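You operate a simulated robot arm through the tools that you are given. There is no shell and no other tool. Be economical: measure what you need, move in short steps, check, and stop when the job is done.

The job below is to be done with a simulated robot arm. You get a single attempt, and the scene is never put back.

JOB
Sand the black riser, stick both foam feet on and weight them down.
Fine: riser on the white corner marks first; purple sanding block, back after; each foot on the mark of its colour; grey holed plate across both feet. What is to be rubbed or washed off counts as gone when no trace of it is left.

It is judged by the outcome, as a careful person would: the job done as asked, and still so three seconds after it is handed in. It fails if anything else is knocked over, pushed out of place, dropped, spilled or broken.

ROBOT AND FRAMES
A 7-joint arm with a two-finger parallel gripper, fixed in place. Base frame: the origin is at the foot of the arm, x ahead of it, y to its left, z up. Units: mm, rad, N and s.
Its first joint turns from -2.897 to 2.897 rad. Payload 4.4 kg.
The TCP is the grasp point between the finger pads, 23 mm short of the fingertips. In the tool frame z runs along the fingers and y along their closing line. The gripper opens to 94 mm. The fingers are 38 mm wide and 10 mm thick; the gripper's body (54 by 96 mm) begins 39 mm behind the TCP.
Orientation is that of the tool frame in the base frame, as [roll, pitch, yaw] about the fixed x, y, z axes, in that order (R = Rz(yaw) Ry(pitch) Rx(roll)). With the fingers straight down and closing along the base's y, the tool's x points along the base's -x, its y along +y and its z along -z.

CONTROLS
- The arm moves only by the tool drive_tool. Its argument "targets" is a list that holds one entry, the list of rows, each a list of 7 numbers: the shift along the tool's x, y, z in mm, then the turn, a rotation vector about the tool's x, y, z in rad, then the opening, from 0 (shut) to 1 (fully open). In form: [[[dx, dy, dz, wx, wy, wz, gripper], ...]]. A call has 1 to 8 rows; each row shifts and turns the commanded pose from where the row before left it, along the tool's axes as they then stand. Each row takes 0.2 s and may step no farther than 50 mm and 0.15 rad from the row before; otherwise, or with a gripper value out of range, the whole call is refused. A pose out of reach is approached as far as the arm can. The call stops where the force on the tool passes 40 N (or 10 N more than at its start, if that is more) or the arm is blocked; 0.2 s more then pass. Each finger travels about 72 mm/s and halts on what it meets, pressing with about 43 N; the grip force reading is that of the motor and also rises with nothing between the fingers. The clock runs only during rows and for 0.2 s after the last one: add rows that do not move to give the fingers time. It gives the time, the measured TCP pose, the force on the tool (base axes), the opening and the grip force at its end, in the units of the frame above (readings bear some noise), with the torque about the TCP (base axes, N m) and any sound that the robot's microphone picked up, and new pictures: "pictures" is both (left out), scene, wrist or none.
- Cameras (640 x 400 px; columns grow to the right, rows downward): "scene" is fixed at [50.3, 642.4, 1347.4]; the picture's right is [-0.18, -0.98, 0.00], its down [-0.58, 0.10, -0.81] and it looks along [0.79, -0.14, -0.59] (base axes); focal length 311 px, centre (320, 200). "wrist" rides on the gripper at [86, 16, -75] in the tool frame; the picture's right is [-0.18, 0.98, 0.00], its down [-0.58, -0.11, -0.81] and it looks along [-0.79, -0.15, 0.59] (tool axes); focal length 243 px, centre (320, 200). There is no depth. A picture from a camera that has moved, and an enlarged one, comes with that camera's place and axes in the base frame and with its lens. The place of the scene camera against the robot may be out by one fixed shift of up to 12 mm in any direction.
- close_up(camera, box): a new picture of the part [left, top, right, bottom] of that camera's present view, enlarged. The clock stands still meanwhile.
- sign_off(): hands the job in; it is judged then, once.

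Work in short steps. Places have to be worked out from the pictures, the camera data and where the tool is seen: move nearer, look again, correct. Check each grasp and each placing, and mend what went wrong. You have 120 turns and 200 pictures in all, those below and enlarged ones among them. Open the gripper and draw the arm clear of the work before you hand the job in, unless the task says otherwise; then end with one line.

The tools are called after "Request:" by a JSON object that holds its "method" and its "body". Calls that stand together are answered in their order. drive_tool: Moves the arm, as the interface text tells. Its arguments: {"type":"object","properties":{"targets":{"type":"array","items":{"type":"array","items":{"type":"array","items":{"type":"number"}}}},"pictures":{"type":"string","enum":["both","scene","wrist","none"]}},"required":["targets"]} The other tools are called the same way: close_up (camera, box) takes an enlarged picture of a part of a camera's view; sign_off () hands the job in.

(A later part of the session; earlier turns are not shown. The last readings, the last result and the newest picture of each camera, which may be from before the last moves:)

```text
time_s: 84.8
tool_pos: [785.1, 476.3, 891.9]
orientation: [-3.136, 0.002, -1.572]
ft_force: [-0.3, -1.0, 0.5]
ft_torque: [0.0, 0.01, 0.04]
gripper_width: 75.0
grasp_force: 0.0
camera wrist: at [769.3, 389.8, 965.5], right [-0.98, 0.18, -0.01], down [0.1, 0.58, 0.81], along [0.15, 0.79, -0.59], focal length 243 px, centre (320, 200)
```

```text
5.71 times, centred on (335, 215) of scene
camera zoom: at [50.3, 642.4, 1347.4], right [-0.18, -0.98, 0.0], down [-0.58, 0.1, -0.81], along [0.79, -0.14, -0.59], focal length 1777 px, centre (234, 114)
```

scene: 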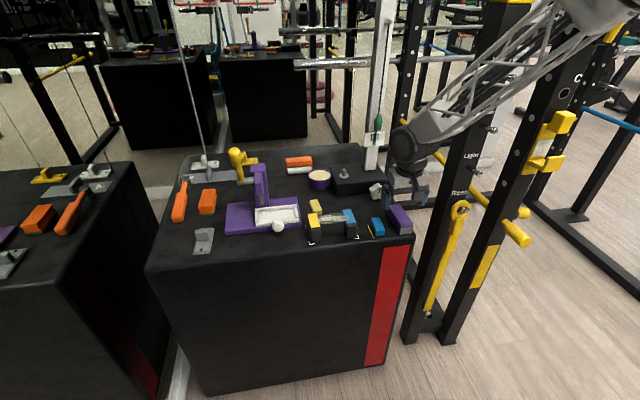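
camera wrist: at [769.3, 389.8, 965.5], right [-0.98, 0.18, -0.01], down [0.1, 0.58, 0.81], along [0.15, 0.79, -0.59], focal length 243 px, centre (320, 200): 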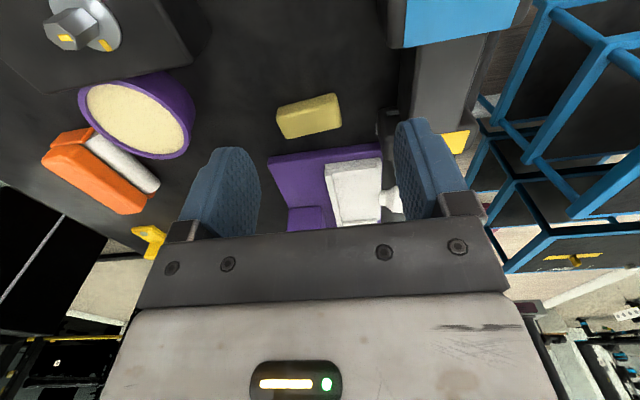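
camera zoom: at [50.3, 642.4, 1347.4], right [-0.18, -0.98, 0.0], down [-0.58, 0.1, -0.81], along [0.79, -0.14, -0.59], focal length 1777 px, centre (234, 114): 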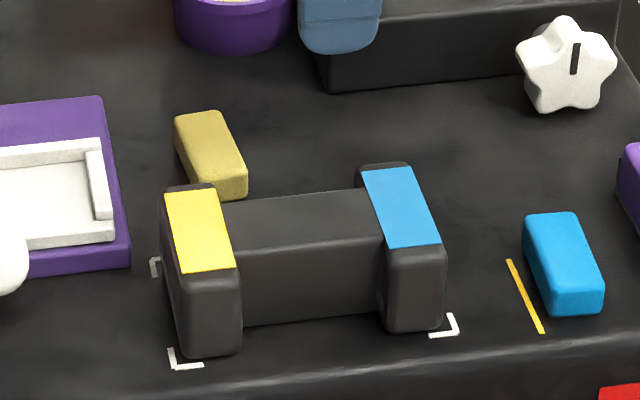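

The riser is square in the marks. The yellow foot is centred near (804, 525), long axis turned ~0.09 rad, top ≈772. I move above it with matching turn and come halfway down.

Request:
{"method": "drive_tool", "body": {"targets": [[[-25, -10, 10, 0, 0, 0, 0.85], [-24, -9.5, 20, 0, 0, 0, 0.85], [0, 0, 20, 0, 0, -0.09, 0.85], [0, 0, 10, 0, 0, 0, 0.85], [0, 0, 0, 0, 0, 0, 0.85]]], "pictures": "wrist"}}

Request:
{"method": "close_up", "body": {"camera": "scene", "box": [280, 150, 370, 220]}}

```text
time_s: 86.0
tool_pos: [804.8, 526.7, 830.5]
orientation: [-3.136, 0.0, -1.481]
ft_force: [0.5, 0.6, -0.4]
ft_torque: [0.03, 0.0, 0.02]
gripper_width: 79.9
grasp_force: 0.1
camera wrist: at [797.1, 439.5, 904.8], right [-1.0, 0.1, -0.01], down [0.05, 0.59, 0.81], along [0.08, 0.8, -0.59], focal length 243 px, centre (320, 200)
```

wrist: 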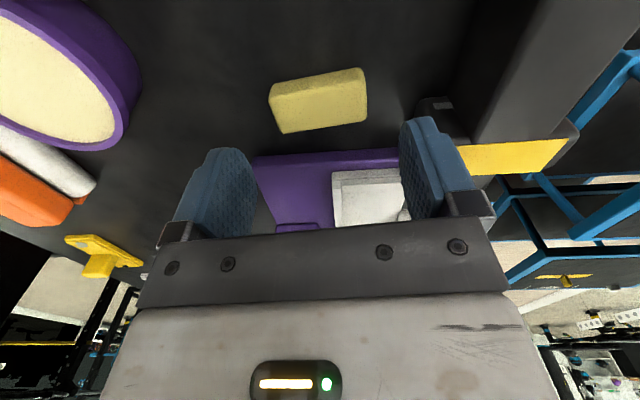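

```text
5.71 times, centred on (325, 185) of scene
camera zoom: at [50.3, 642.4, 1347.4], right [-0.18, -0.98, 0.0], down [-0.58, 0.1, -0.81], along [0.79, -0.14, -0.59], focal length 1777 px, centre (291, 286)
```

zoom: 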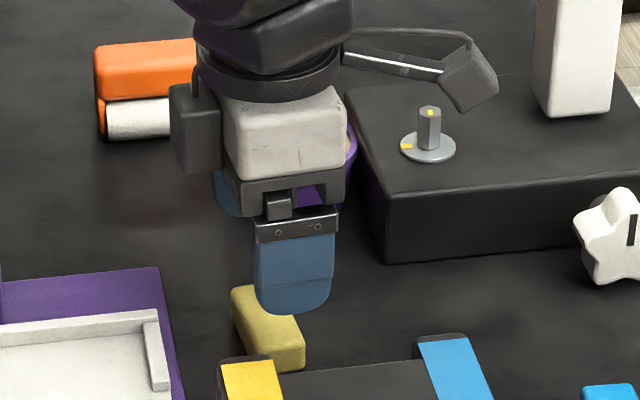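

The foot's centre reads (804.5, 527), right under the TCP. I descend to z≈779 and close.

Request:
{"method": "drive_tool", "body": {"targets": [[[0, 0, 20, 0, 0, 0, 0.85], [0, 0, 18, 0, 0, 0, 0.85], [0, 0, 9, 0, 0, 0, 0.85], [0, 0, 4, 0, 0, 0, 0.85], [0, 0, 0, 0, 0, 0, 0.85]]], "pictures": "none"}}

Request:
{"method": "drive_tool", "body": {"targets": [[[0, 0, 0, 0, 0, 0, 0.5], [0, 0, 0, 0, 0, 0, 0.3], [0, 0, 0, 0, 0, 0, 0.3], [0, 0, 0, 0, 0, 0, 0.3]]], "pictures": "wrist"}}

```text
time_s: 87.2
tool_pos: [805.9, 527.5, 782.0]
orientation: [-3.138, 0.0, -1.482]
ft_force: [-0.5, 0.4, 0.1]
ft_torque: [-0.02, 0.02, 0.01]
gripper_width: 79.8
grasp_force: 0.0
```

```text
time_s: 88.2
tool_pos: [805.5, 527.4, 781.3]
orientation: [-3.137, 0.001, -1.482]
ft_force: [-0.2, 0.0, -0.2]
ft_torque: [0.01, 0.01, -0.01]
gripper_width: 58.8
grasp_force: 43.6
camera wrist: at [797.8, 440.3, 855.6], right [-1.0, 0.1, -0.01], down [0.05, 0.59, 0.81], along [0.08, 0.8, -0.59], focal length 243 px, centre (320, 200)
```

wrist: 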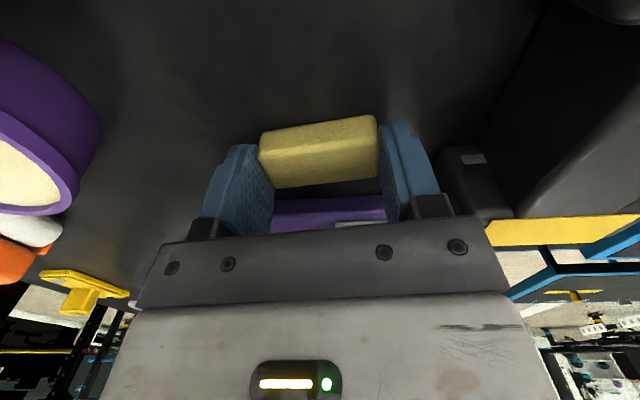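

The foot is gripped end-to-end (58.8 mm). I lift it gently and turn it square.

Request:
{"method": "drive_tool", "body": {"targets": [[[0, 0, -3, 0, 0, 0, 0], [0, 0, -8, 0, 0, 0, 0], [0, 0, -15, 0, 0, 0, 0], [0, 0, -20, 0, 0, 0, 0], [0, 0, -20, 0, 0, 0, 0], [0, 0, -14, 0, 0, 0, 0], [0, 0, 0, 0, 0, 0.09, 0], [0, 0, 0, 0, 0, 0, 0]]], "pictures": "none"}}

Request:
{"method": "drive_tool", "body": {"targets": [[[-4, 15, 0, 0, 0, 0, 0], [-4, 20, 0, 0, 0, 0, 0], [-4, 20, 0, 0, 0, 0, 0], [-4, 20, 0, 0, 0, 0, 0], [-4, 20, 0, 0, 0, 0, 0], [-2, 10, 0, 0, 0, 0, 0], [0, 0, 0, 0, 0, 0, 0]]], "pictures": "wrist"}}

Request:
{"method": "close_up", "body": {"camera": "scene", "box": [280, 170, 370, 240]}}

```text
time_s: 90.0
tool_pos: [805.1, 526.5, 862.2]
orientation: [-3.136, 0.001, -1.575]
ft_force: [0.4, -0.5, 0.3]
ft_torque: [0.02, 0.0, -0.02]
gripper_width: 58.4
grasp_force: 43.1
```

```text
time_s: 91.6
tool_pos: [699.9, 550.4, 861.0]
orientation: [-3.136, 0.001, -1.571]
ft_force: [0.3, -0.3, 0.7]
ft_torque: [0.0, 0.02, -0.02]
gripper_width: 58.4
grasp_force: 43.1
camera wrist: at [684.1, 464.2, 935.1], right [-0.98, 0.18, -0.01], down [0.1, 0.58, 0.81], along [0.15, 0.79, -0.59], focal length 243 px, centre (320, 200)
```

wrist: 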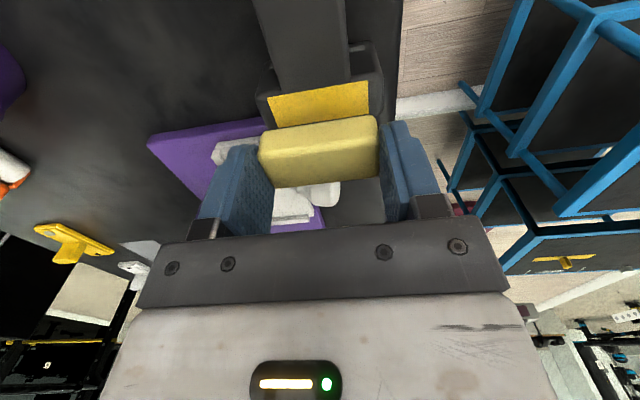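

```text
5.71 times, centred on (325, 205) of scene
camera zoom: at [50.3, 642.4, 1347.4], right [-0.18, -0.98, 0.0], down [-0.58, 0.1, -0.81], along [0.79, -0.14, -0.59], focal length 1777 px, centre (291, 171)
```

zoom: 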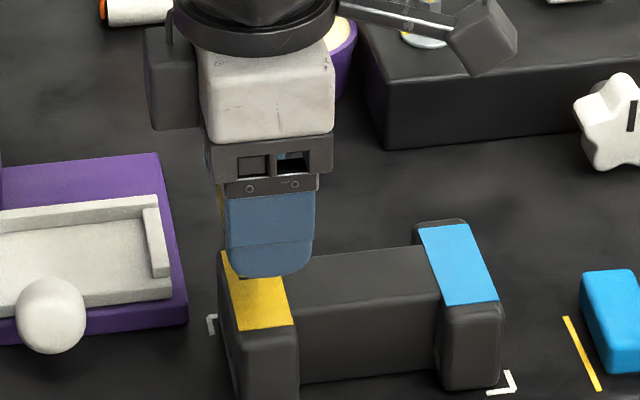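

The pad's inner edge reads y≈535.9 and x 672–729, so its centre is (700.7, 549.5); the foot is right above. I lower to just over the pad and look.

Request:
{"method": "drive_tool", "body": {"targets": [[[0, -0.8, 10, 0, 0, 0, 0], [0, 0, 10, 0, 0, 0, 0], [0, 0, 3, 0, 0, 0, 0], [0, 0, 0, 0, 0, 0, 0]]], "pictures": "wrist"}}

Request:
{"method": "close_up", "body": {"camera": "wrist", "box": [200, 40, 440, 240]}}

Request:
{"method": "close_up", "body": {"camera": "scene", "box": [280, 180, 350, 240]}}

```text
time_s: 92.6
tool_pos: [700.6, 551.4, 838.8]
orientation: [-3.134, 0.002, -1.569]
ft_force: [0.6, -0.2, -0.2]
ft_torque: [0.04, -0.01, -0.02]
gripper_width: 58.8
grasp_force: 43.9
camera wrist: at [684.5, 463.9, 912.6], right [-0.98, 0.18, -0.01], down [0.1, 0.58, 0.81], along [0.15, 0.79, -0.59], focal length 243 px, centre (320, 200)
```

wrist: 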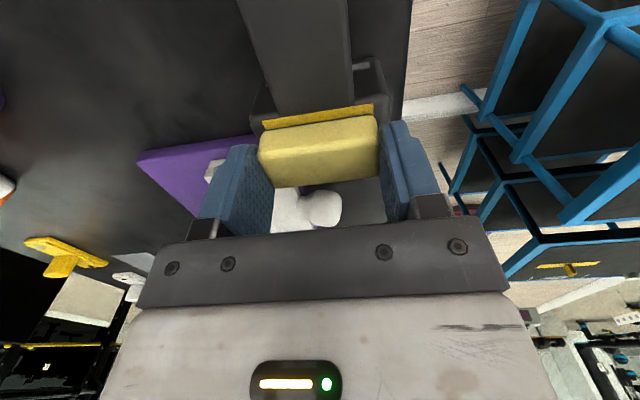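

```text
2.00 times, centred on (320, 140) of wrist
camera zoom: at [684.5, 463.9, 912.6], right [-0.98, 0.18, -0.01], down [0.1, 0.58, 0.81], along [0.15, 0.79, -0.59], focal length 485 px, centre (320, 320)
```

zoom: 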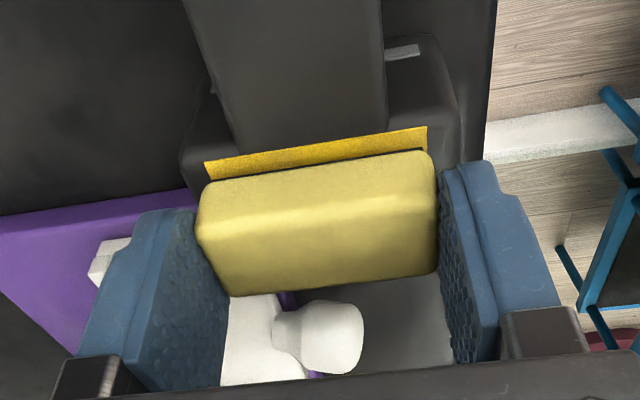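

```text
6.67 times, centred on (315, 210) of scene
camera zoom: at [50.3, 642.4, 1347.4], right [-0.18, -0.98, 0.0], down [-0.58, 0.1, -0.81], along [0.79, -0.14, -0.59], focal length 2073 px, centre (353, 133)
```

zoom: 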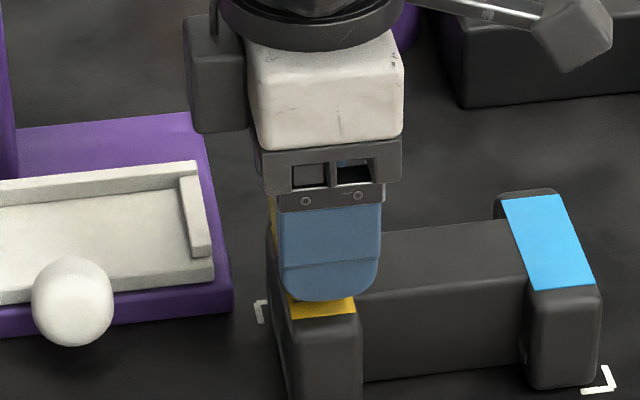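

Foot and pad edges line up within a millimetre. I lower to contact.

Request:
{"method": "drive_tool", "body": {"targets": [[[0, 0, 3, 0, 0, 0, 0], [0, 0, 2, 0, 0, 0, 0], [0, 0, 1, 0, 0, 0, 0], [0, 0, 0, 0, 0, 0, 0]]], "pictures": "none"}}

Request:
{"method": "drive_tool", "body": {"targets": [[[0, 0, 1, 0, 0, 0, 0], [0, 0, 0, 0, 0, 0, 0]]], "pictures": "none"}}

```text
time_s: 93.6
tool_pos: [700.2, 549.5, 832.6]
orientation: [-3.137, 0.002, -1.57]
ft_force: [-0.4, -0.1, -0.6]
ft_torque: [-0.01, 0.0, 0.01]
gripper_width: 58.6
grasp_force: 42.8
```

```text
time_s: 94.2
tool_pos: [701.0, 549.4, 832.4]
orientation: [-3.136, 0.002, -1.57]
ft_force: [-0.3, -0.2, 0.4]
ft_torque: [-0.05, 0.0, -0.01]
gripper_width: 58.7
grasp_force: 42.5
```

Request:
{"method": "drive_tool", "body": {"targets": [[[0, 0, 1, 0, 0, 0, 0], [0, 0, 0, 0, 0, 0, 0]]], "pictures": "none"}}

Request:
{"method": "close_up", "body": {"camera": "wrist", "box": [200, 40, 440, 240]}}

```text
time_s: 94.8
tool_pos: [700.5, 550.1, 831.2]
orientation: [-3.135, 0.001, -1.571]
ft_force: [-1.0, -3.4, 14.2]
ft_torque: [-0.12, 0.34, 0.04]
gripper_width: 58.9
grasp_force: 43.1
```

```text
2.00 times, centred on (320, 140) of wrist
camera zoom: at [685.0, 463.8, 905.3], right [-0.98, 0.18, -0.01], down [0.1, 0.58, 0.81], along [0.15, 0.79, -0.59], focal length 485 px, centre (320, 320)
```

zoom: 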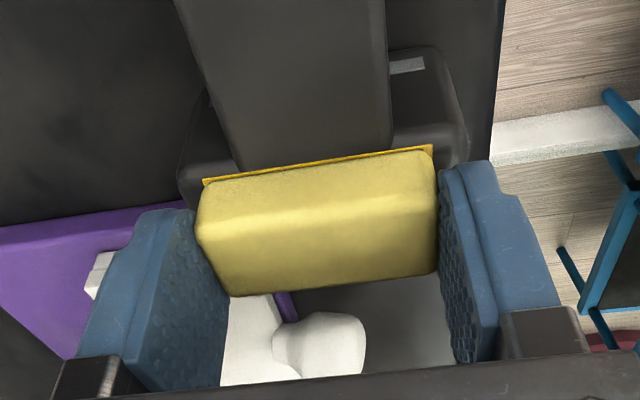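

The foot sits on the yellow mark. I press a bit to stick it, then release and rise.

Request:
{"method": "drive_tool", "body": {"targets": [[[0, 0, 0.6, 0, 0, 0, 0], [0, 0, 0, 0, 0, 0, 0], [0, 0, -0.6, 0, 0, 0, 0.8], [0, 0, 0, 0, 0, 0, 0.8], [0, 0, -20, 0, 0, 0, 0.8], [0, 0, -40, 0, 0, 0, 0.8], [0, 0, 0, 0, 0, 0, 0.8]]], "pictures": "wrist"}}

Request:
{"method": "close_up", "body": {"camera": "scene", "box": [280, 180, 350, 240]}}

```text
time_s: 96.4
tool_pos: [700.3, 550.4, 891.8]
orientation: [-3.137, 0.001, -1.57]
ft_force: [0.3, 0.6, -1.1]
ft_torque: [0.01, 0.01, 0.0]
gripper_width: 75.4
grasp_force: 0.1
camera wrist: at [685.0, 463.9, 964.6], right [-0.98, 0.18, -0.01], down [0.1, 0.58, 0.81], along [0.15, 0.79, -0.59], focal length 243 px, centre (320, 200)
```

wrist: 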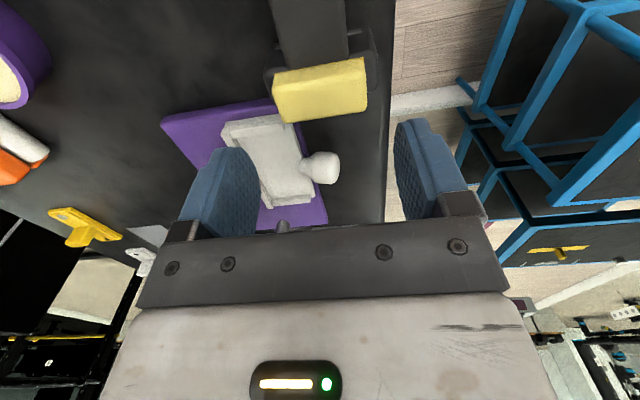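

```text
6.67 times, centred on (315, 210) of scene
camera zoom: at [50.3, 642.4, 1347.4], right [-0.18, -0.98, 0.0], down [-0.58, 0.1, -0.81], along [0.79, -0.14, -0.59], focal length 2073 px, centre (353, 133)
```

zoom: 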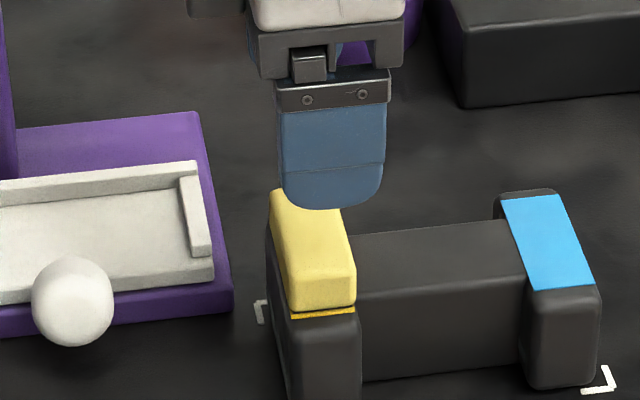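

The yellow foot sits squarely. Next the blue foot: I move across to view it.

Request:
{"method": "drive_tool", "body": {"targets": [[[44, 4, 0, 0, 0, 0, 0.85], [44, 4, 0, 0, 0, 0, 0.85], [44, 4, 0, 0, 0, 0, 0.85], [44, 4, 0, 0, 0, 0, 0.85], [40, 2, 0, 0, 0, 0, 0.85], [0, 0, 0, 0, 0, 0, 0.85]]], "pictures": "none"}}

Request:
{"method": "close_up", "body": {"camera": "wrist", "box": [160, 0, 480, 200]}}

```text
time_s: 97.8
tool_pos: [681.6, 333.6, 891.2]
orientation: [-3.137, 0.001, -1.572]
ft_force: [0.4, 0.9, -0.5]
ft_torque: [0.0, 0.0, 0.0]
gripper_width: 80.0
grasp_force: 0.1
```

```text
2.00 times, centred on (320, 100) of wrist
camera zoom: at [665.9, 246.7, 964.2], right [-0.98, 0.18, -0.01], down [0.1, 0.58, 0.81], along [0.15, 0.79, -0.59], focal length 485 px, centre (320, 400)
```

zoom: 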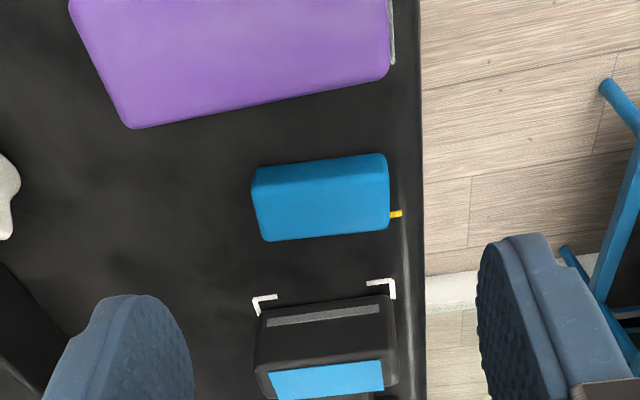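

The blue foot centres at about (687.6, 366), turned −0.055 rad. I go over it and descend.

Request:
{"method": "drive_tool", "body": {"targets": [[[-32.4, -6, 15, 0, 0, 0, 0.85], [0, 0, 25, 0, 0, 0.055, 0.85], [0, 0, 25, 0, 0, 0, 0.85], [0, 0, 0, 0, 0, 0, 0.85]]], "pictures": "wrist"}}

```text
time_s: 98.8
tool_pos: [689.1, 364.0, 824.5]
orientation: [-3.137, 0.003, -1.627]
ft_force: [-0.4, 0.4, 0.0]
ft_torque: [0.01, -0.01, 0.01]
gripper_width: 80.2
grasp_force: 0.1
camera wrist: at [667.8, 279.8, 897.9], right [-0.97, 0.24, -0.01], down [0.14, 0.57, 0.81], along [0.2, 0.78, -0.59], focal length 243 px, centre (320, 200)
```

wrist: 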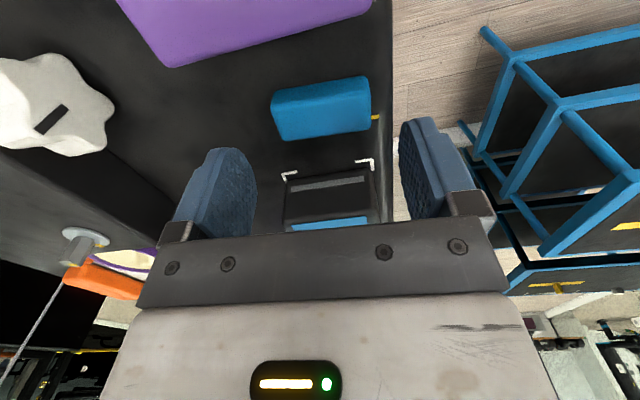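

Centre checks at (688, 366). A tiny shift, then down to z≈781 and close.

Request:
{"method": "drive_tool", "body": {"targets": [[[-2, 1, 18, 0, 0, 0, 0.85], [0, 0, 16, 0, 0, 0, 0.85], [0, 0, 9, 0, 0, 0, 0.85], [0, 0, 0, 0, 0, 0, 0.85], [0, 0, 0, 0, 0, 0, 0.4], [0, 0, 0, 0, 0, 0, 0], [0, 0, 0, 0, 0, 0, 0], [0, 0, 0, 0, 0, 0, 0]]], "pictures": "wrist"}}

```text
time_s: 100.6
tool_pos: [688.8, 369.4, 780.9]
orientation: [-3.137, 0.002, -1.627]
ft_force: [0.8, -0.1, 0.5]
ft_torque: [-0.04, 0.02, 0.01]
gripper_width: 58.8
grasp_force: 43.5
camera wrist: at [668.0, 282.6, 854.7], right [-0.97, 0.24, -0.01], down [0.14, 0.57, 0.81], along [0.2, 0.78, -0.59], focal length 243 px, centre (320, 200)
```

wrist: 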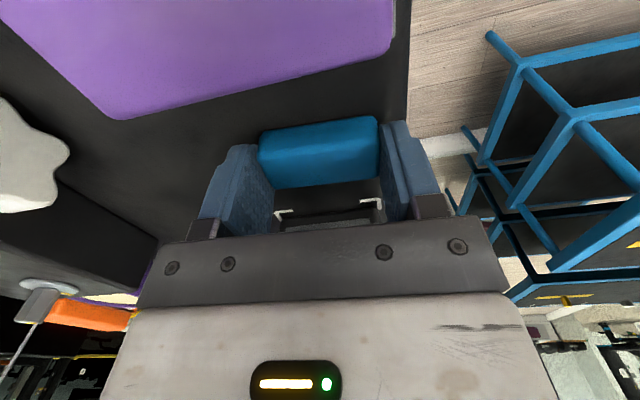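

Held at 58.8 mm. I lift, square it, and carry it above the blue pad near (700.7, 451.5).

Request:
{"method": "drive_tool", "body": {"targets": [[[0, 0, -3, 0, 0, 0, 0], [0, 0, -8, 0, 0, 0, 0], [0, 0, -15, 0, 0, 0, 0], [0, 0, -20, 0, 0, 0, 0], [0, 0, -20, 0, 0, 0, 0], [0, 0, -16, 0, 0, 0, 0], [0, 0, 0, 0, 0, -0.055, 0], [0, 0, 0, 0, 0, 0, 0]]], "pictures": "none"}}

Request:
{"method": "drive_tool", "body": {"targets": [[[-15, -2, 0, 0, 0, 0, 0], [-20, -3, 0, 0, 0, 0, 0], [-20, -3, 0, 0, 0, 0, 0], [-18, -2, 0, 0, 0, 0, 0], [-10, -2, 0, 0, 0, 0, 0], [0, 0, 0, 0, 0, 0, 0]]], "pictures": "none"}}

Request:
{"method": "close_up", "body": {"camera": "wrist", "box": [200, 40, 440, 240]}}

Request:
{"method": "close_up", "body": {"camera": "scene", "box": [290, 170, 380, 240]}}

```text
time_s: 102.4
tool_pos: [687.0, 369.1, 864.1]
orientation: [-3.136, 0.002, -1.57]
ft_force: [0.1, 0.2, -0.2]
ft_torque: [-0.02, 0.0, 0.0]
gripper_width: 58.5
grasp_force: 43.1
```

```text
time_s: 103.8
tool_pos: [699.2, 452.3, 862.0]
orientation: [-3.137, 0.001, -1.568]
ft_force: [0.8, 0.6, -0.5]
ft_torque: [0.01, 0.04, -0.01]
gripper_width: 58.5
grasp_force: 43.1
```

```text
2.00 times, centred on (320, 140) of wrist
camera zoom: at [684.6, 365.1, 936.6], right [-0.98, 0.18, -0.01], down [0.1, 0.58, 0.81], along [0.15, 0.79, -0.59], focal length 485 px, centre (320, 320)
```

zoom: 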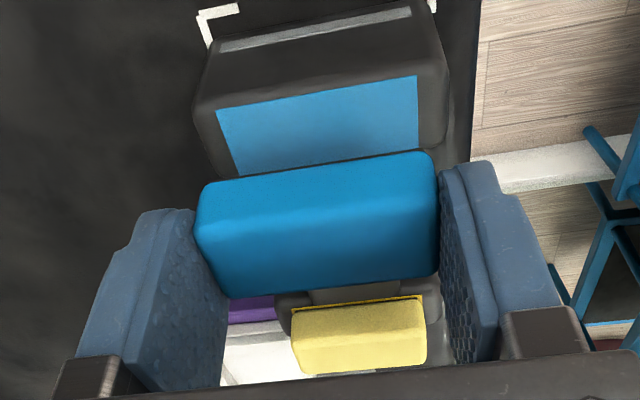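

```text
5.71 times, centred on (335, 205) of scene
camera zoom: at [50.3, 642.4, 1347.4], right [-0.18, -0.98, 0.0], down [-0.58, 0.1, -0.81], along [0.79, -0.14, -0.59], focal length 1777 px, centre (234, 171)
```

zoom: 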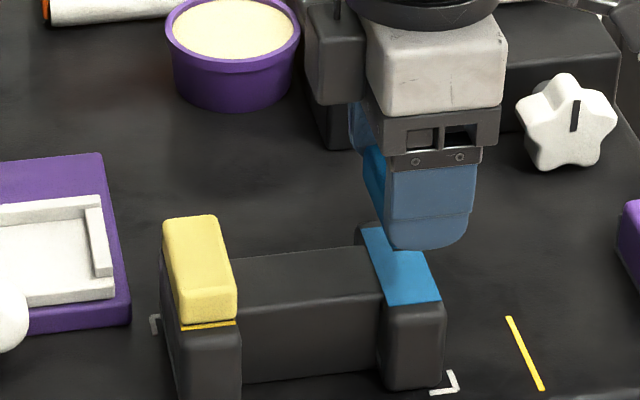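

Pad outer edge y≈436.7, x-centre 700.9; the foot needs −1 mm in y, +1.5 mm in x. I correct and lower.

Request:
{"method": "drive_tool", "body": {"targets": [[[1.2, -1.5, 10, 0, 0, 0, 0], [0, 0, 10, 0, 0, 0, 0], [0, 0, 5, 0, 0, 0, 0], [0, 0, 2, 0, 0, 0, 0], [0, 0, 1, 0, 0, 0, 0], [0, 0, 0, 0, 0, 0, 0]]], "pictures": "none"}}

Request:
{"method": "close_up", "body": {"camera": "wrist", "box": [200, 40, 440, 240]}}

```text
time_s: 105.2
tool_pos: [701.2, 449.5, 836.1]
orientation: [-3.135, 0.001, -1.571]
ft_force: [0.0, 0.2, -0.4]
ft_torque: [0.03, 0.01, 0.0]
gripper_width: 58.5
grasp_force: 42.8
```

```text
2.00 times, centred on (320, 140) of wrist
camera zoom: at [685.2, 363.7, 909.4], right [-0.98, 0.18, -0.01], down [0.1, 0.58, 0.81], along [0.15, 0.79, -0.59], focal length 485 px, centre (320, 320)
```

zoom: 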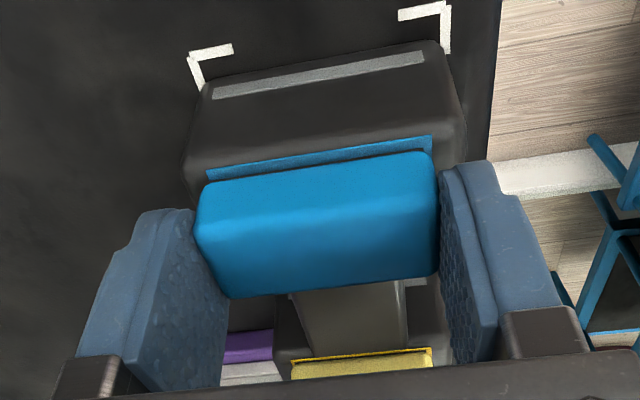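

Lines up well. Down the last millimetres to contact and press.

Request:
{"method": "drive_tool", "body": {"targets": [[[0, 0, 2, 0, 0, 0, 0], [0, 0, 1, 0, 0, 0, 0], [0, 0, 0.7, 0, 0, 0, 0], [0, 0, 0, 0, 0, 0, 0]]], "pictures": "none"}}

Request:
{"method": "drive_tool", "body": {"targets": [[[0, 0, 1, 0, 0, 0, 0], [0, 0, 0, 0, 0, 0, 0]]], "pictures": "none"}}

Request:
{"method": "close_up", "body": {"camera": "wrist", "box": [200, 40, 440, 240]}}

```text
time_s: 106.2
tool_pos: [701.2, 449.4, 831.7]
orientation: [-3.137, 0.002, -1.573]
ft_force: [-0.9, 0.5, 0.5]
ft_torque: [-0.02, -0.01, 0.01]
gripper_width: 58.5
grasp_force: 42.9
```

```text
time_s: 106.8
tool_pos: [700.0, 451.1, 830.7]
orientation: [-3.135, 0.002, -1.57]
ft_force: [0.5, 0.8, 0.2]
ft_torque: [0.01, -0.01, 0.01]
gripper_width: 58.4
grasp_force: 43.3
```

```text
2.00 times, centred on (320, 140) of wrist
camera zoom: at [685.0, 364.2, 905.1], right [-0.98, 0.18, -0.01], down [0.1, 0.58, 0.81], along [0.15, 0.79, -0.59], focal length 485 px, centre (320, 320)
```

zoom: 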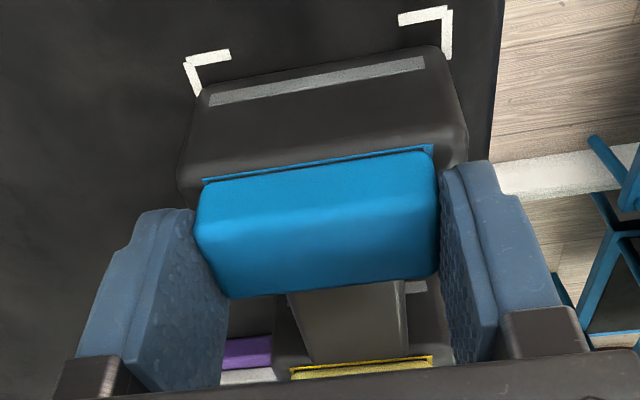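

Almost touching; two more small steps, then press and release.

Request:
{"method": "drive_tool", "body": {"targets": [[[0, 0, 1, 0, 0, 0, 0], [0, 0, 0.7, 0, 0, 0, 0], [0, 0, 0, 0, 0, 0, 0]]], "pictures": "none"}}

```text
time_s: 107.6
tool_pos: [701.7, 451.2, 831.3]
orientation: [-3.134, 0.001, -1.571]
ft_force: [-1.0, -1.6, 15.2]
ft_torque: [0.0, 0.43, 0.02]
gripper_width: 58.5
grasp_force: 42.7
```

Pressed at 15 N. I add a touch, then release and rise and inspect.

Request:
{"method": "drive_tool", "body": {"targets": [[[0, 0, 0.6, 0, 0, 0, 0], [0, 0, 0, 0, 0, 0, 0], [0, 0, -0.6, 0, 0, 0, 0.8], [0, 0, 0, 0, 0, 0, 0.8], [0, 0, -20, 0, 0, 0, 0.8], [0, 0, -40, 0, 0, 0, 0.8], [0, 0, -40, 0, 0, 0, 0.8], [0, 0, 0, 0, 0, 0, 0.8]]], "pictures": "none"}}

Request:
{"method": "close_up", "body": {"camera": "wrist", "box": [160, 0, 480, 200]}}

Request:
{"method": "close_up", "body": {"camera": "scene", "box": [290, 180, 380, 240]}}

```text
time_s: 109.4
tool_pos: [699.4, 450.1, 930.3]
orientation: [-3.137, 0.002, -1.572]
ft_force: [0.7, 0.1, -0.2]
ft_torque: [0.02, 0.01, -0.01]
gripper_width: 75.2
grasp_force: 0.0
```

```text
2.00 times, centred on (320, 100) of wrist
camera zoom: at [684.4, 363.2, 1004.1], right [-0.98, 0.18, -0.01], down [0.1, 0.58, 0.81], along [0.15, 0.79, -0.59], focal length 485 px, centre (320, 400)
```

zoom: 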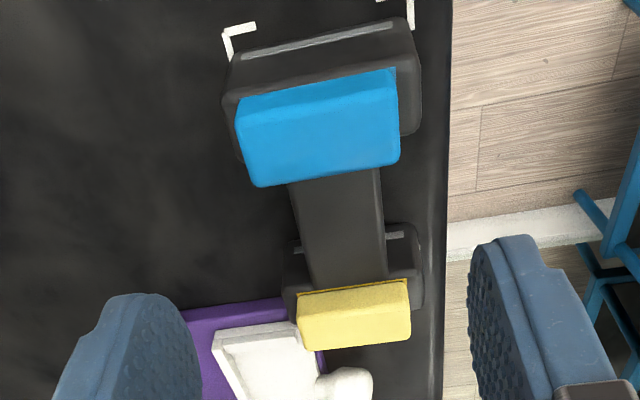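

```text
6.67 times, centred on (335, 210) of scene
camera zoom: at [50.3, 642.4, 1347.4], right [-0.18, -0.98, 0.0], down [-0.58, 0.1, -0.81], along [0.79, -0.14, -0.59], focal length 2073 px, centre (220, 133)
```

zoom: 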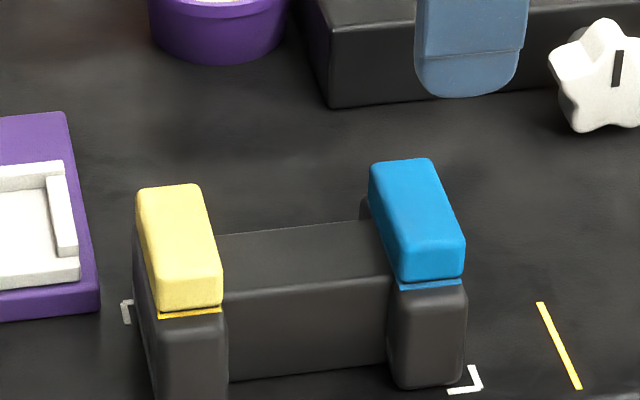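

Both feet are squarely on their marks. Now the grey two‑holed plate, which I estimate near (720, 850) — far out; I go higher and left for a good look, staying clear of the purple press.

Request:
{"method": "drive_tool", "body": {"targets": [[[0, 30, -35, 0, 0, 0, 0.8], [-10, 30, -35, 0, 0, 0, 0.8], [-40, 25, -10, 0, 0, 0, 0.8], [-45, 15, 0, 0, 0, 0, 0.8], [-45, 0, 0, 0, 0, 0, 0.8], [-45, 0, 0, 0, 0, 0, 0.8], [-30, 0, 0, 0, 0, 0, 0.8], [0, 0, 0, 0, 0, 0, 0.8]]], "pictures": "both"}}

Request:
{"method": "close_up", "body": {"camera": "wrist", "box": [160, 0, 480, 200]}}

```text
time_s: 111.2
tool_pos: [600.3, 667.2, 1007.8]
orientation: [-3.138, 0.001, -1.57]
ft_force: [0.5, -0.4, 0.0]
ft_torque: [-0.02, 0.0, 0.0]
gripper_width: 75.0
grasp_force: 0.1
camera wrist: at [584.1, 580.0, 1081.8], right [-0.98, 0.18, -0.01], down [0.1, 0.58, 0.81], along [0.15, 0.79, -0.59], focal length 243 px, centre (320, 200)
```

scene: 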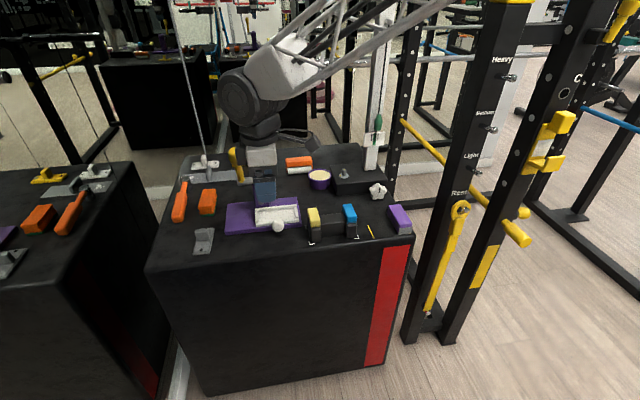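
wrist: 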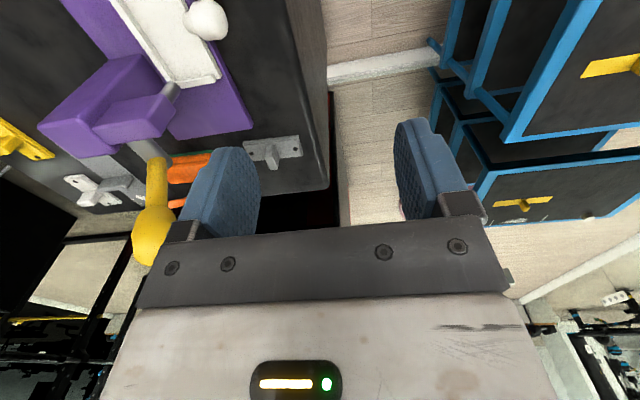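

```text
2.00 times, centred on (320, 100) of wrist
camera zoom: at [584.1, 580.0, 1081.8], right [-0.98, 0.18, -0.01], down [0.1, 0.58, 0.81], along [0.15, 0.79, -0.59], focal length 485 px, centre (320, 400)
```

zoom: 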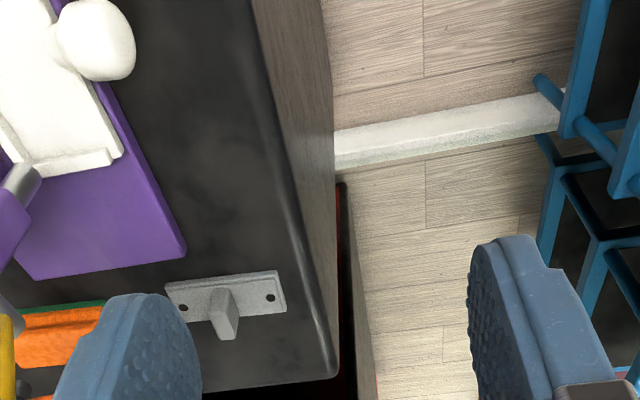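

The plate measures about x 667–767, y 825–874 with a ~20×38 mm handle near (717, 849) — beyond vertical reach, so I'll reach it leaning forward along x, clear of the yellow press lever. First I turn the gripper back and tilt it here in free air.

Request:
{"method": "drive_tool", "body": {"targets": [[[0, 0, 0, 0, 0, 0.15, 0.7], [0, 0, 0, 0, 0, 0.15, 0.7], [0, 0, 0, 0, 0, 0.15, 0.7], [0, 0, 0, 0, 0, 0.15, 0.7], [0, 0, 0, 0, 0, 0.15, 0.7], [0, 0, 0, 0, 0, 0.15, 0.7], [0, 0, 0, 0, 0, 0.15, 0.7], [0, 0, 0, 0, 0, 0.15, 0.7]]], "pictures": "none"}}

Request:
{"method": "drive_tool", "body": {"targets": [[[0, 0, 0, 0, 0, 0.15, 0.7], [0, 0, 0, 0, 0, 0.15, 0.7], [0, 0, 0, 0, 0, 0.071, 0.7], [0, 0, 0, 0, -0.15, 0, 0.7], [0, 0, 0, 0, -0.15, 0, 0.7], [0, 0, 0, 0, -0.15, 0, 0.7], [0, 0, 0, 0, -0.15, 0, 0.7], [0, 0, 0, 0, 0, 0, 0.7]]], "pictures": "both"}}

```text
time_s: 113.0
tool_pos: [600.1, 664.5, 1009.5]
orientation: [3.139, 0.004, -2.774]
ft_force: [-0.3, 0.3, -0.2]
ft_torque: [-0.02, -0.05, 0.0]
gripper_width: 65.9
grasp_force: 0.2
```

```text
time_s: 114.8
tool_pos: [599.7, 665.2, 1009.2]
orientation: [3.139, 0.606, 3.138]
ft_force: [0.4, -0.4, 0.2]
ft_torque: [-0.01, -0.01, -0.03]
gripper_width: 65.9
grasp_force: 0.0
camera wrist: at [487.6, 681.4, 1021.0], right [0.15, 0.98, 0.11], down [0.02, -0.11, 0.99], along [0.99, -0.15, -0.03], focal length 243 px, centre (320, 200)
```

scene: 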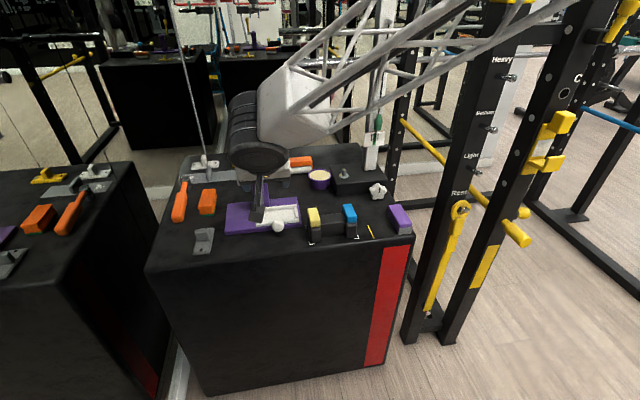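
wrist: 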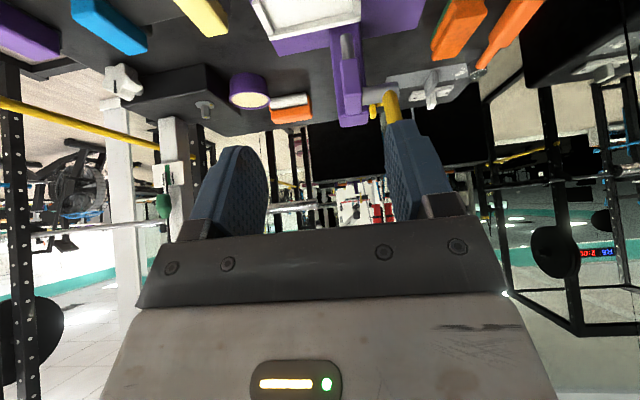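

The tilt works. Now I move left in y to line up with the handle, at this height.

Request:
{"method": "drive_tool", "body": {"targets": [[[0, 45, 0, 0, 0, 0, 0.7], [0, 45, 0, 0, 0, 0, 0.7], [0, 45, 0, 0, 0, 0, 0.7], [0, 45, 0, 0, 0, 0, 0.7], [0, 4, 0, 0, 0, 0, 0.7], [0, 0, 0, 0, 0, 0, 0.7]]], "pictures": "both"}}

```text
time_s: 116.2
tool_pos: [598.6, 849.2, 1009.1]
orientation: [3.141, 0.604, 3.139]
ft_force: [-0.2, -0.4, -0.2]
ft_torque: [0.02, -0.01, -0.01]
gripper_width: 65.7
grasp_force: 0.0
camera wrist: at [485.7, 865.5, 1021.2], right [0.15, 0.98, 0.11], down [0.02, -0.11, 0.99], along [0.99, -0.15, -0.04], focal length 243 px, centre (320, 200)
```

scene: 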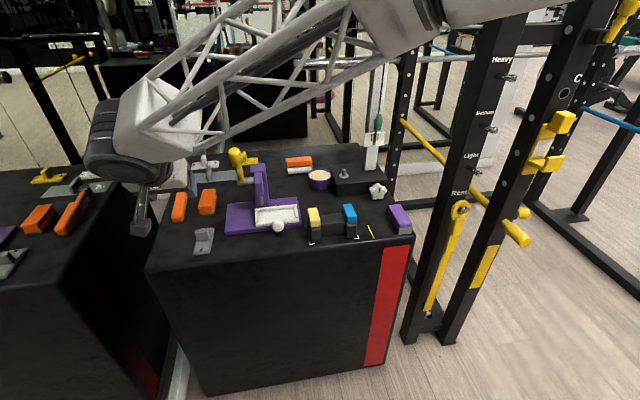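
wrist: 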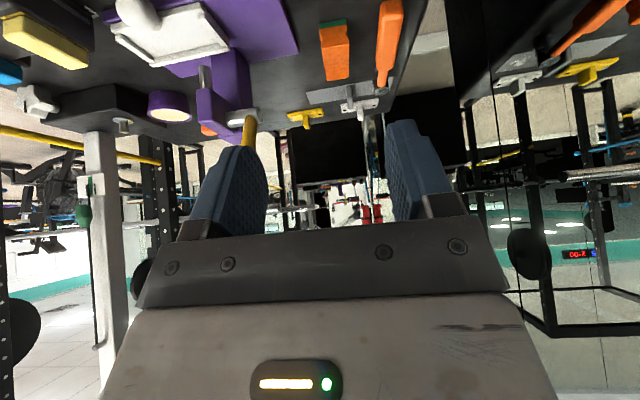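

Reached easily. I advance forward and down to about (717, 849, 900) along the tilted axes.

Request:
{"method": "drive_tool", "body": {"targets": [[[-9, 0, 39, 0, 0, 0, 0.7], [-9, 0, 39, 0, 0, 0, 0.7], [-9, 0, 39, 0, 0, 0, 0.7], [-9, 0, 39, 0, 0, 0, 0.7], [0, 0, 0, 0, 0, 0, 0.7]]], "pictures": "both"}}

Request:
{"method": "close_up", "body": {"camera": "scene", "box": [160, 180, 280, 270]}}

```text
time_s: 117.4
tool_pos: [719.0, 850.0, 903.4]
orientation: [3.139, 0.606, 3.139]
ft_force: [-0.4, -0.5, -0.3]
ft_torque: [-0.02, -0.01, 0.0]
gripper_width: 65.6
grasp_force: 0.0
camera wrist: at [606.9, 866.0, 913.8], right [0.15, 0.98, 0.11], down [0.02, -0.11, 0.99], along [0.99, -0.15, -0.04], focal length 243 px, centre (320, 200)
```

scene: 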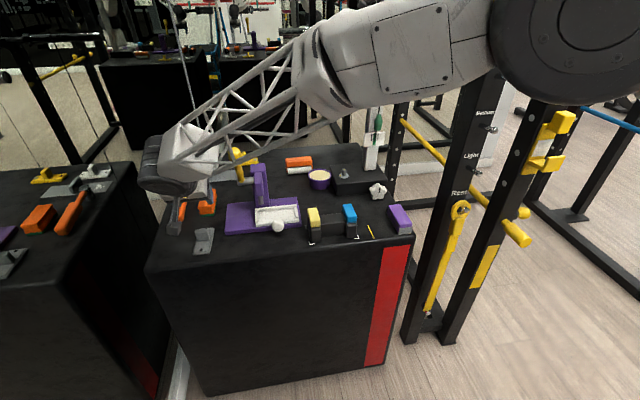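
wrist: 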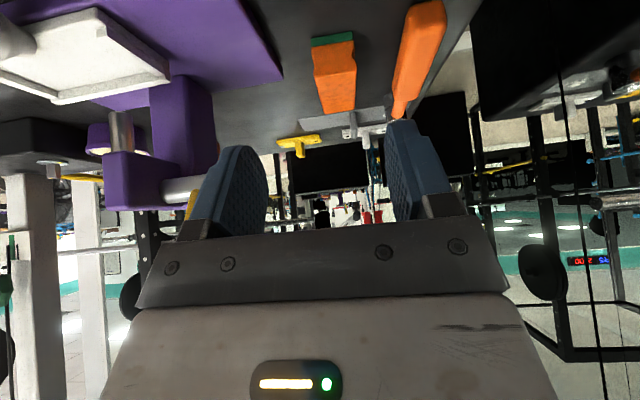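

```text
4.44 times, centred on (220, 225) of scene
camera zoom: at [50.3, 642.4, 1347.4], right [-0.18, -0.98, 0.0], down [-0.58, 0.1, -0.81], along [0.79, -0.14, -0.59], focal length 1382 px, centre (764, 89)
```

zoom: 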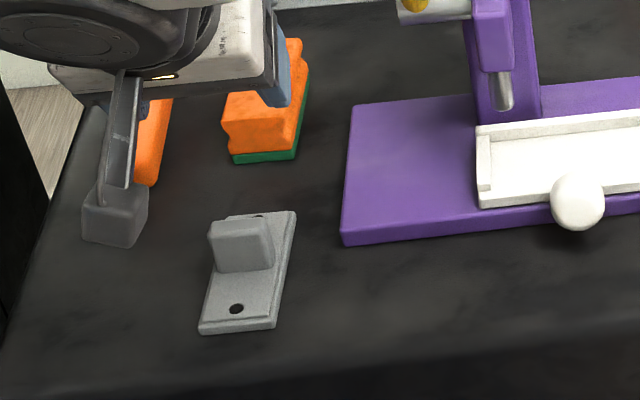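

It reached without trouble. I try reducing the tilt here, since a steeper grip is better.

Request:
{"method": "drive_tool", "body": {"targets": [[[0, 0, 0, 0, 0.15, 0, 0.7], [0, 0, 0, 0, 0.15, 0, 0.7], [0, 0, 0, 0, 0, 0, 0.7]]], "pictures": "none"}}

```text
time_s: 118.2
tool_pos: [718.1, 849.2, 901.2]
orientation: [3.14, 0.303, 3.142]
ft_force: [-0.3, -0.7, -0.1]
ft_torque: [-0.01, 0.01, 0.03]
gripper_width: 66.0
grasp_force: 0.1
```

Request:
{"method": "drive_tool", "body": {"targets": [[[0, 0, 0, 0, 0.15, 0, 0.7], [0, 0, 0, 0, 0.15, 0, 0.7], [0, 0, 0, 0, 0, 0, 0.7]]], "pictures": "wrist"}}

Request:
{"method": "close_up", "body": {"camera": "scene", "box": [160, 180, 280, 270]}}

```text
time_s: 119.0
tool_pos: [719.0, 850.3, 901.5]
orientation: [3.14, 0.004, 3.14]
ft_force: [-0.9, 0.0, 0.0]
ft_torque: [-0.03, 0.01, 0.0]
gripper_width: 65.6
grasp_force: 0.1
camera wrist: at [632.8, 865.6, 975.5], right [0.18, 0.98, 0.0], down [0.58, -0.11, 0.81], along [0.8, -0.15, -0.59], focal length 243 px, centre (320, 200)
```

wrist: 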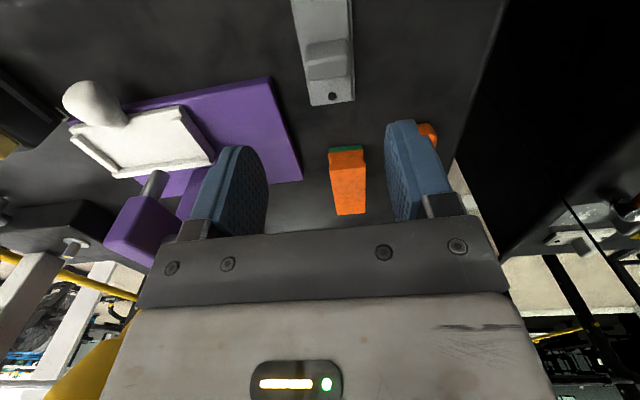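

```text
4.44 times, centred on (220, 225) of scene
camera zoom: at [50.3, 642.4, 1347.4], right [-0.18, -0.98, 0.0], down [-0.58, 0.1, -0.81], along [0.79, -0.14, -0.59], focal length 1382 px, centre (764, 89)
```

zoom: 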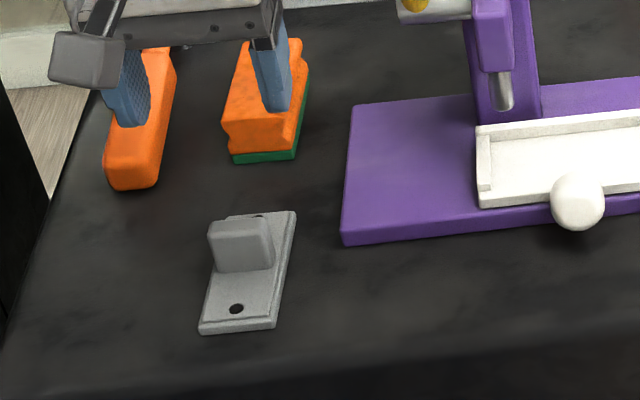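

Even the vertical pose reaches here. I zoom in on the handle to align.

Request:
{"method": "close_up", "body": {"camera": "wrist", "box": [260, 0, 400, 120]}}

```text
3.33 times, centred on (330, 60) of wrist
camera zoom: at [632.8, 865.6, 975.5], right [0.18, 0.98, 0.0], down [0.58, -0.11, 0.81], along [0.8, -0.15, -0.59], focal length 809 px, centre (287, 667)
```

zoom: 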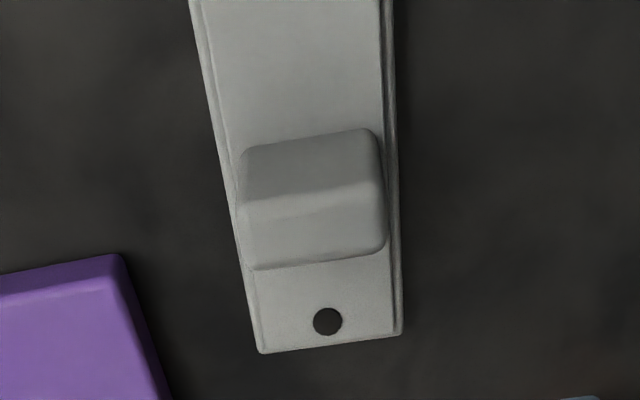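

The handle top centres near (719, 855), 31 mm wide in y. I shift +5 mm in y and descend most of the way.

Request:
{"method": "drive_tool", "body": {"targets": [[[0, 5, 25, 0, 0, 0, 0.7], [0, 0, 30, 0, 0, 0, 0.7], [0, 0, 25, 0, 0, 0, 0.7], [0, 0, 0, 0, 0, 0, 0.7]]], "pictures": "wrist"}}

Request:
{"method": "close_up", "body": {"camera": "scene", "box": [140, 150, 280, 260]}}

```text
time_s: 120.0
tool_pos: [718.0, 852.6, 820.1]
orientation: [3.139, 0.005, -3.141]
ft_force: [0.4, 0.2, -0.3]
ft_torque: [-0.04, 0.0, 0.0]
gripper_width: 65.6
grasp_force: 0.1
camera wrist: at [632.2, 870.0, 893.9], right [0.18, 0.98, 0.0], down [0.58, -0.11, 0.81], along [0.8, -0.15, -0.59], focal length 243 px, centre (320, 200)
```

wrist: 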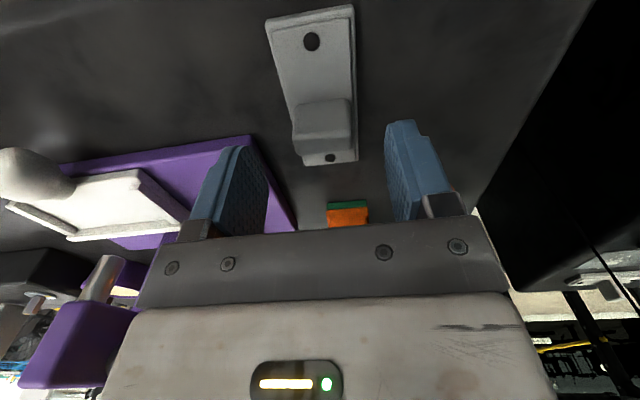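

```text
3.64 times, centred on (210, 205) of scene
camera zoom: at [50.3, 642.4, 1347.4], right [-0.18, -0.98, 0.0], down [-0.58, 0.1, -0.81], along [0.79, -0.14, -0.59], focal length 1131 px, centre (720, 182)
```

zoom: 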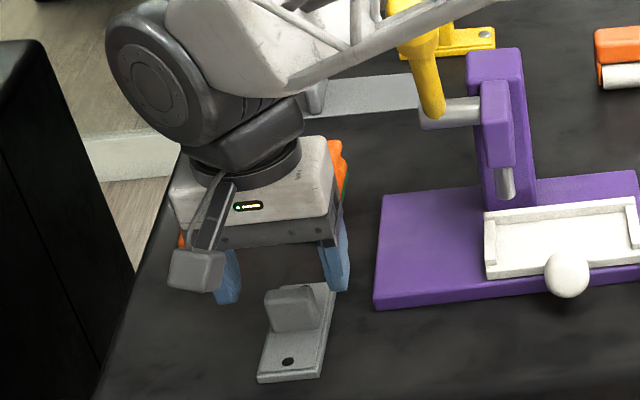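

Handle centre reads about (715, 857). I shift and finish the descent, then close.

Request:
{"method": "drive_tool", "body": {"targets": [[[2, 3.5, 12, 0, 0, 0, 0.7], [0, 0, 8, 0, 0, 0, 0.7], [0, 0, 4, 0, 0, 0, 0.7], [0, 0, 0, 0, 0, 0, 0.7]]], "pictures": "wrist"}}

```text
time_s: 121.0
tool_pos: [717.2, 859.1, 796.6]
orientation: [3.139, 0.004, 3.141]
ft_force: [-0.2, 0.1, 0.0]
ft_torque: [-0.03, -0.04, -0.03]
gripper_width: 65.8
grasp_force: 0.1
camera wrist: at [631.8, 874.9, 870.3], right [0.18, 0.98, 0.0], down [0.58, -0.11, 0.81], along [0.8, -0.15, -0.59], focal length 243 px, centre (320, 200)
```

wrist: 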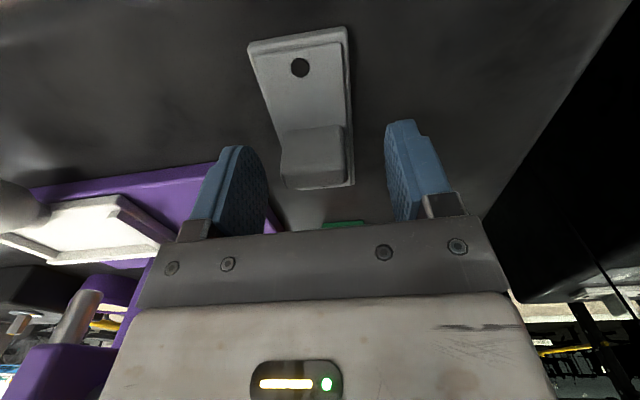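

Handle sits between the fingers. A bit lower, then close.

Request:
{"method": "drive_tool", "body": {"targets": [[[2, -1.5, 3, 0, 0, 0, 0.7], [0, 0, 0, 0, 0, 0, 0.7], [0, 0, 0, 0, 0, 0, 0.4], [0, 0, 0, 0, 0, 0, 0.1], [0, 0, 0, 0, 0, 0, 0], [0, 0, 0, 0, 0, 0, 0]]], "pictures": "wrist"}}

```text
time_s: 122.4
tool_pos: [715.7, 856.6, 794.4]
orientation: [-3.141, 0.005, 3.141]
ft_force: [-0.8, -1.1, -0.3]
ft_torque: [-0.04, 0.05, -0.03]
gripper_width: 33.6
grasp_force: 43.1
camera wrist: at [629.5, 873.4, 867.3], right [0.18, 0.98, 0.0], down [0.58, -0.11, 0.81], along [0.8, -0.15, -0.59], focal length 243 px, centre (320, 200)
```

wrist: 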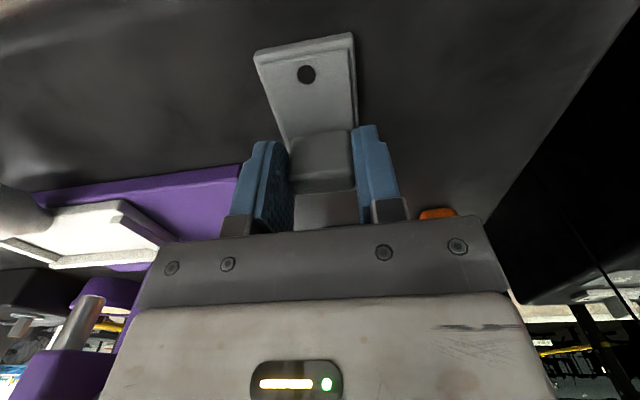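

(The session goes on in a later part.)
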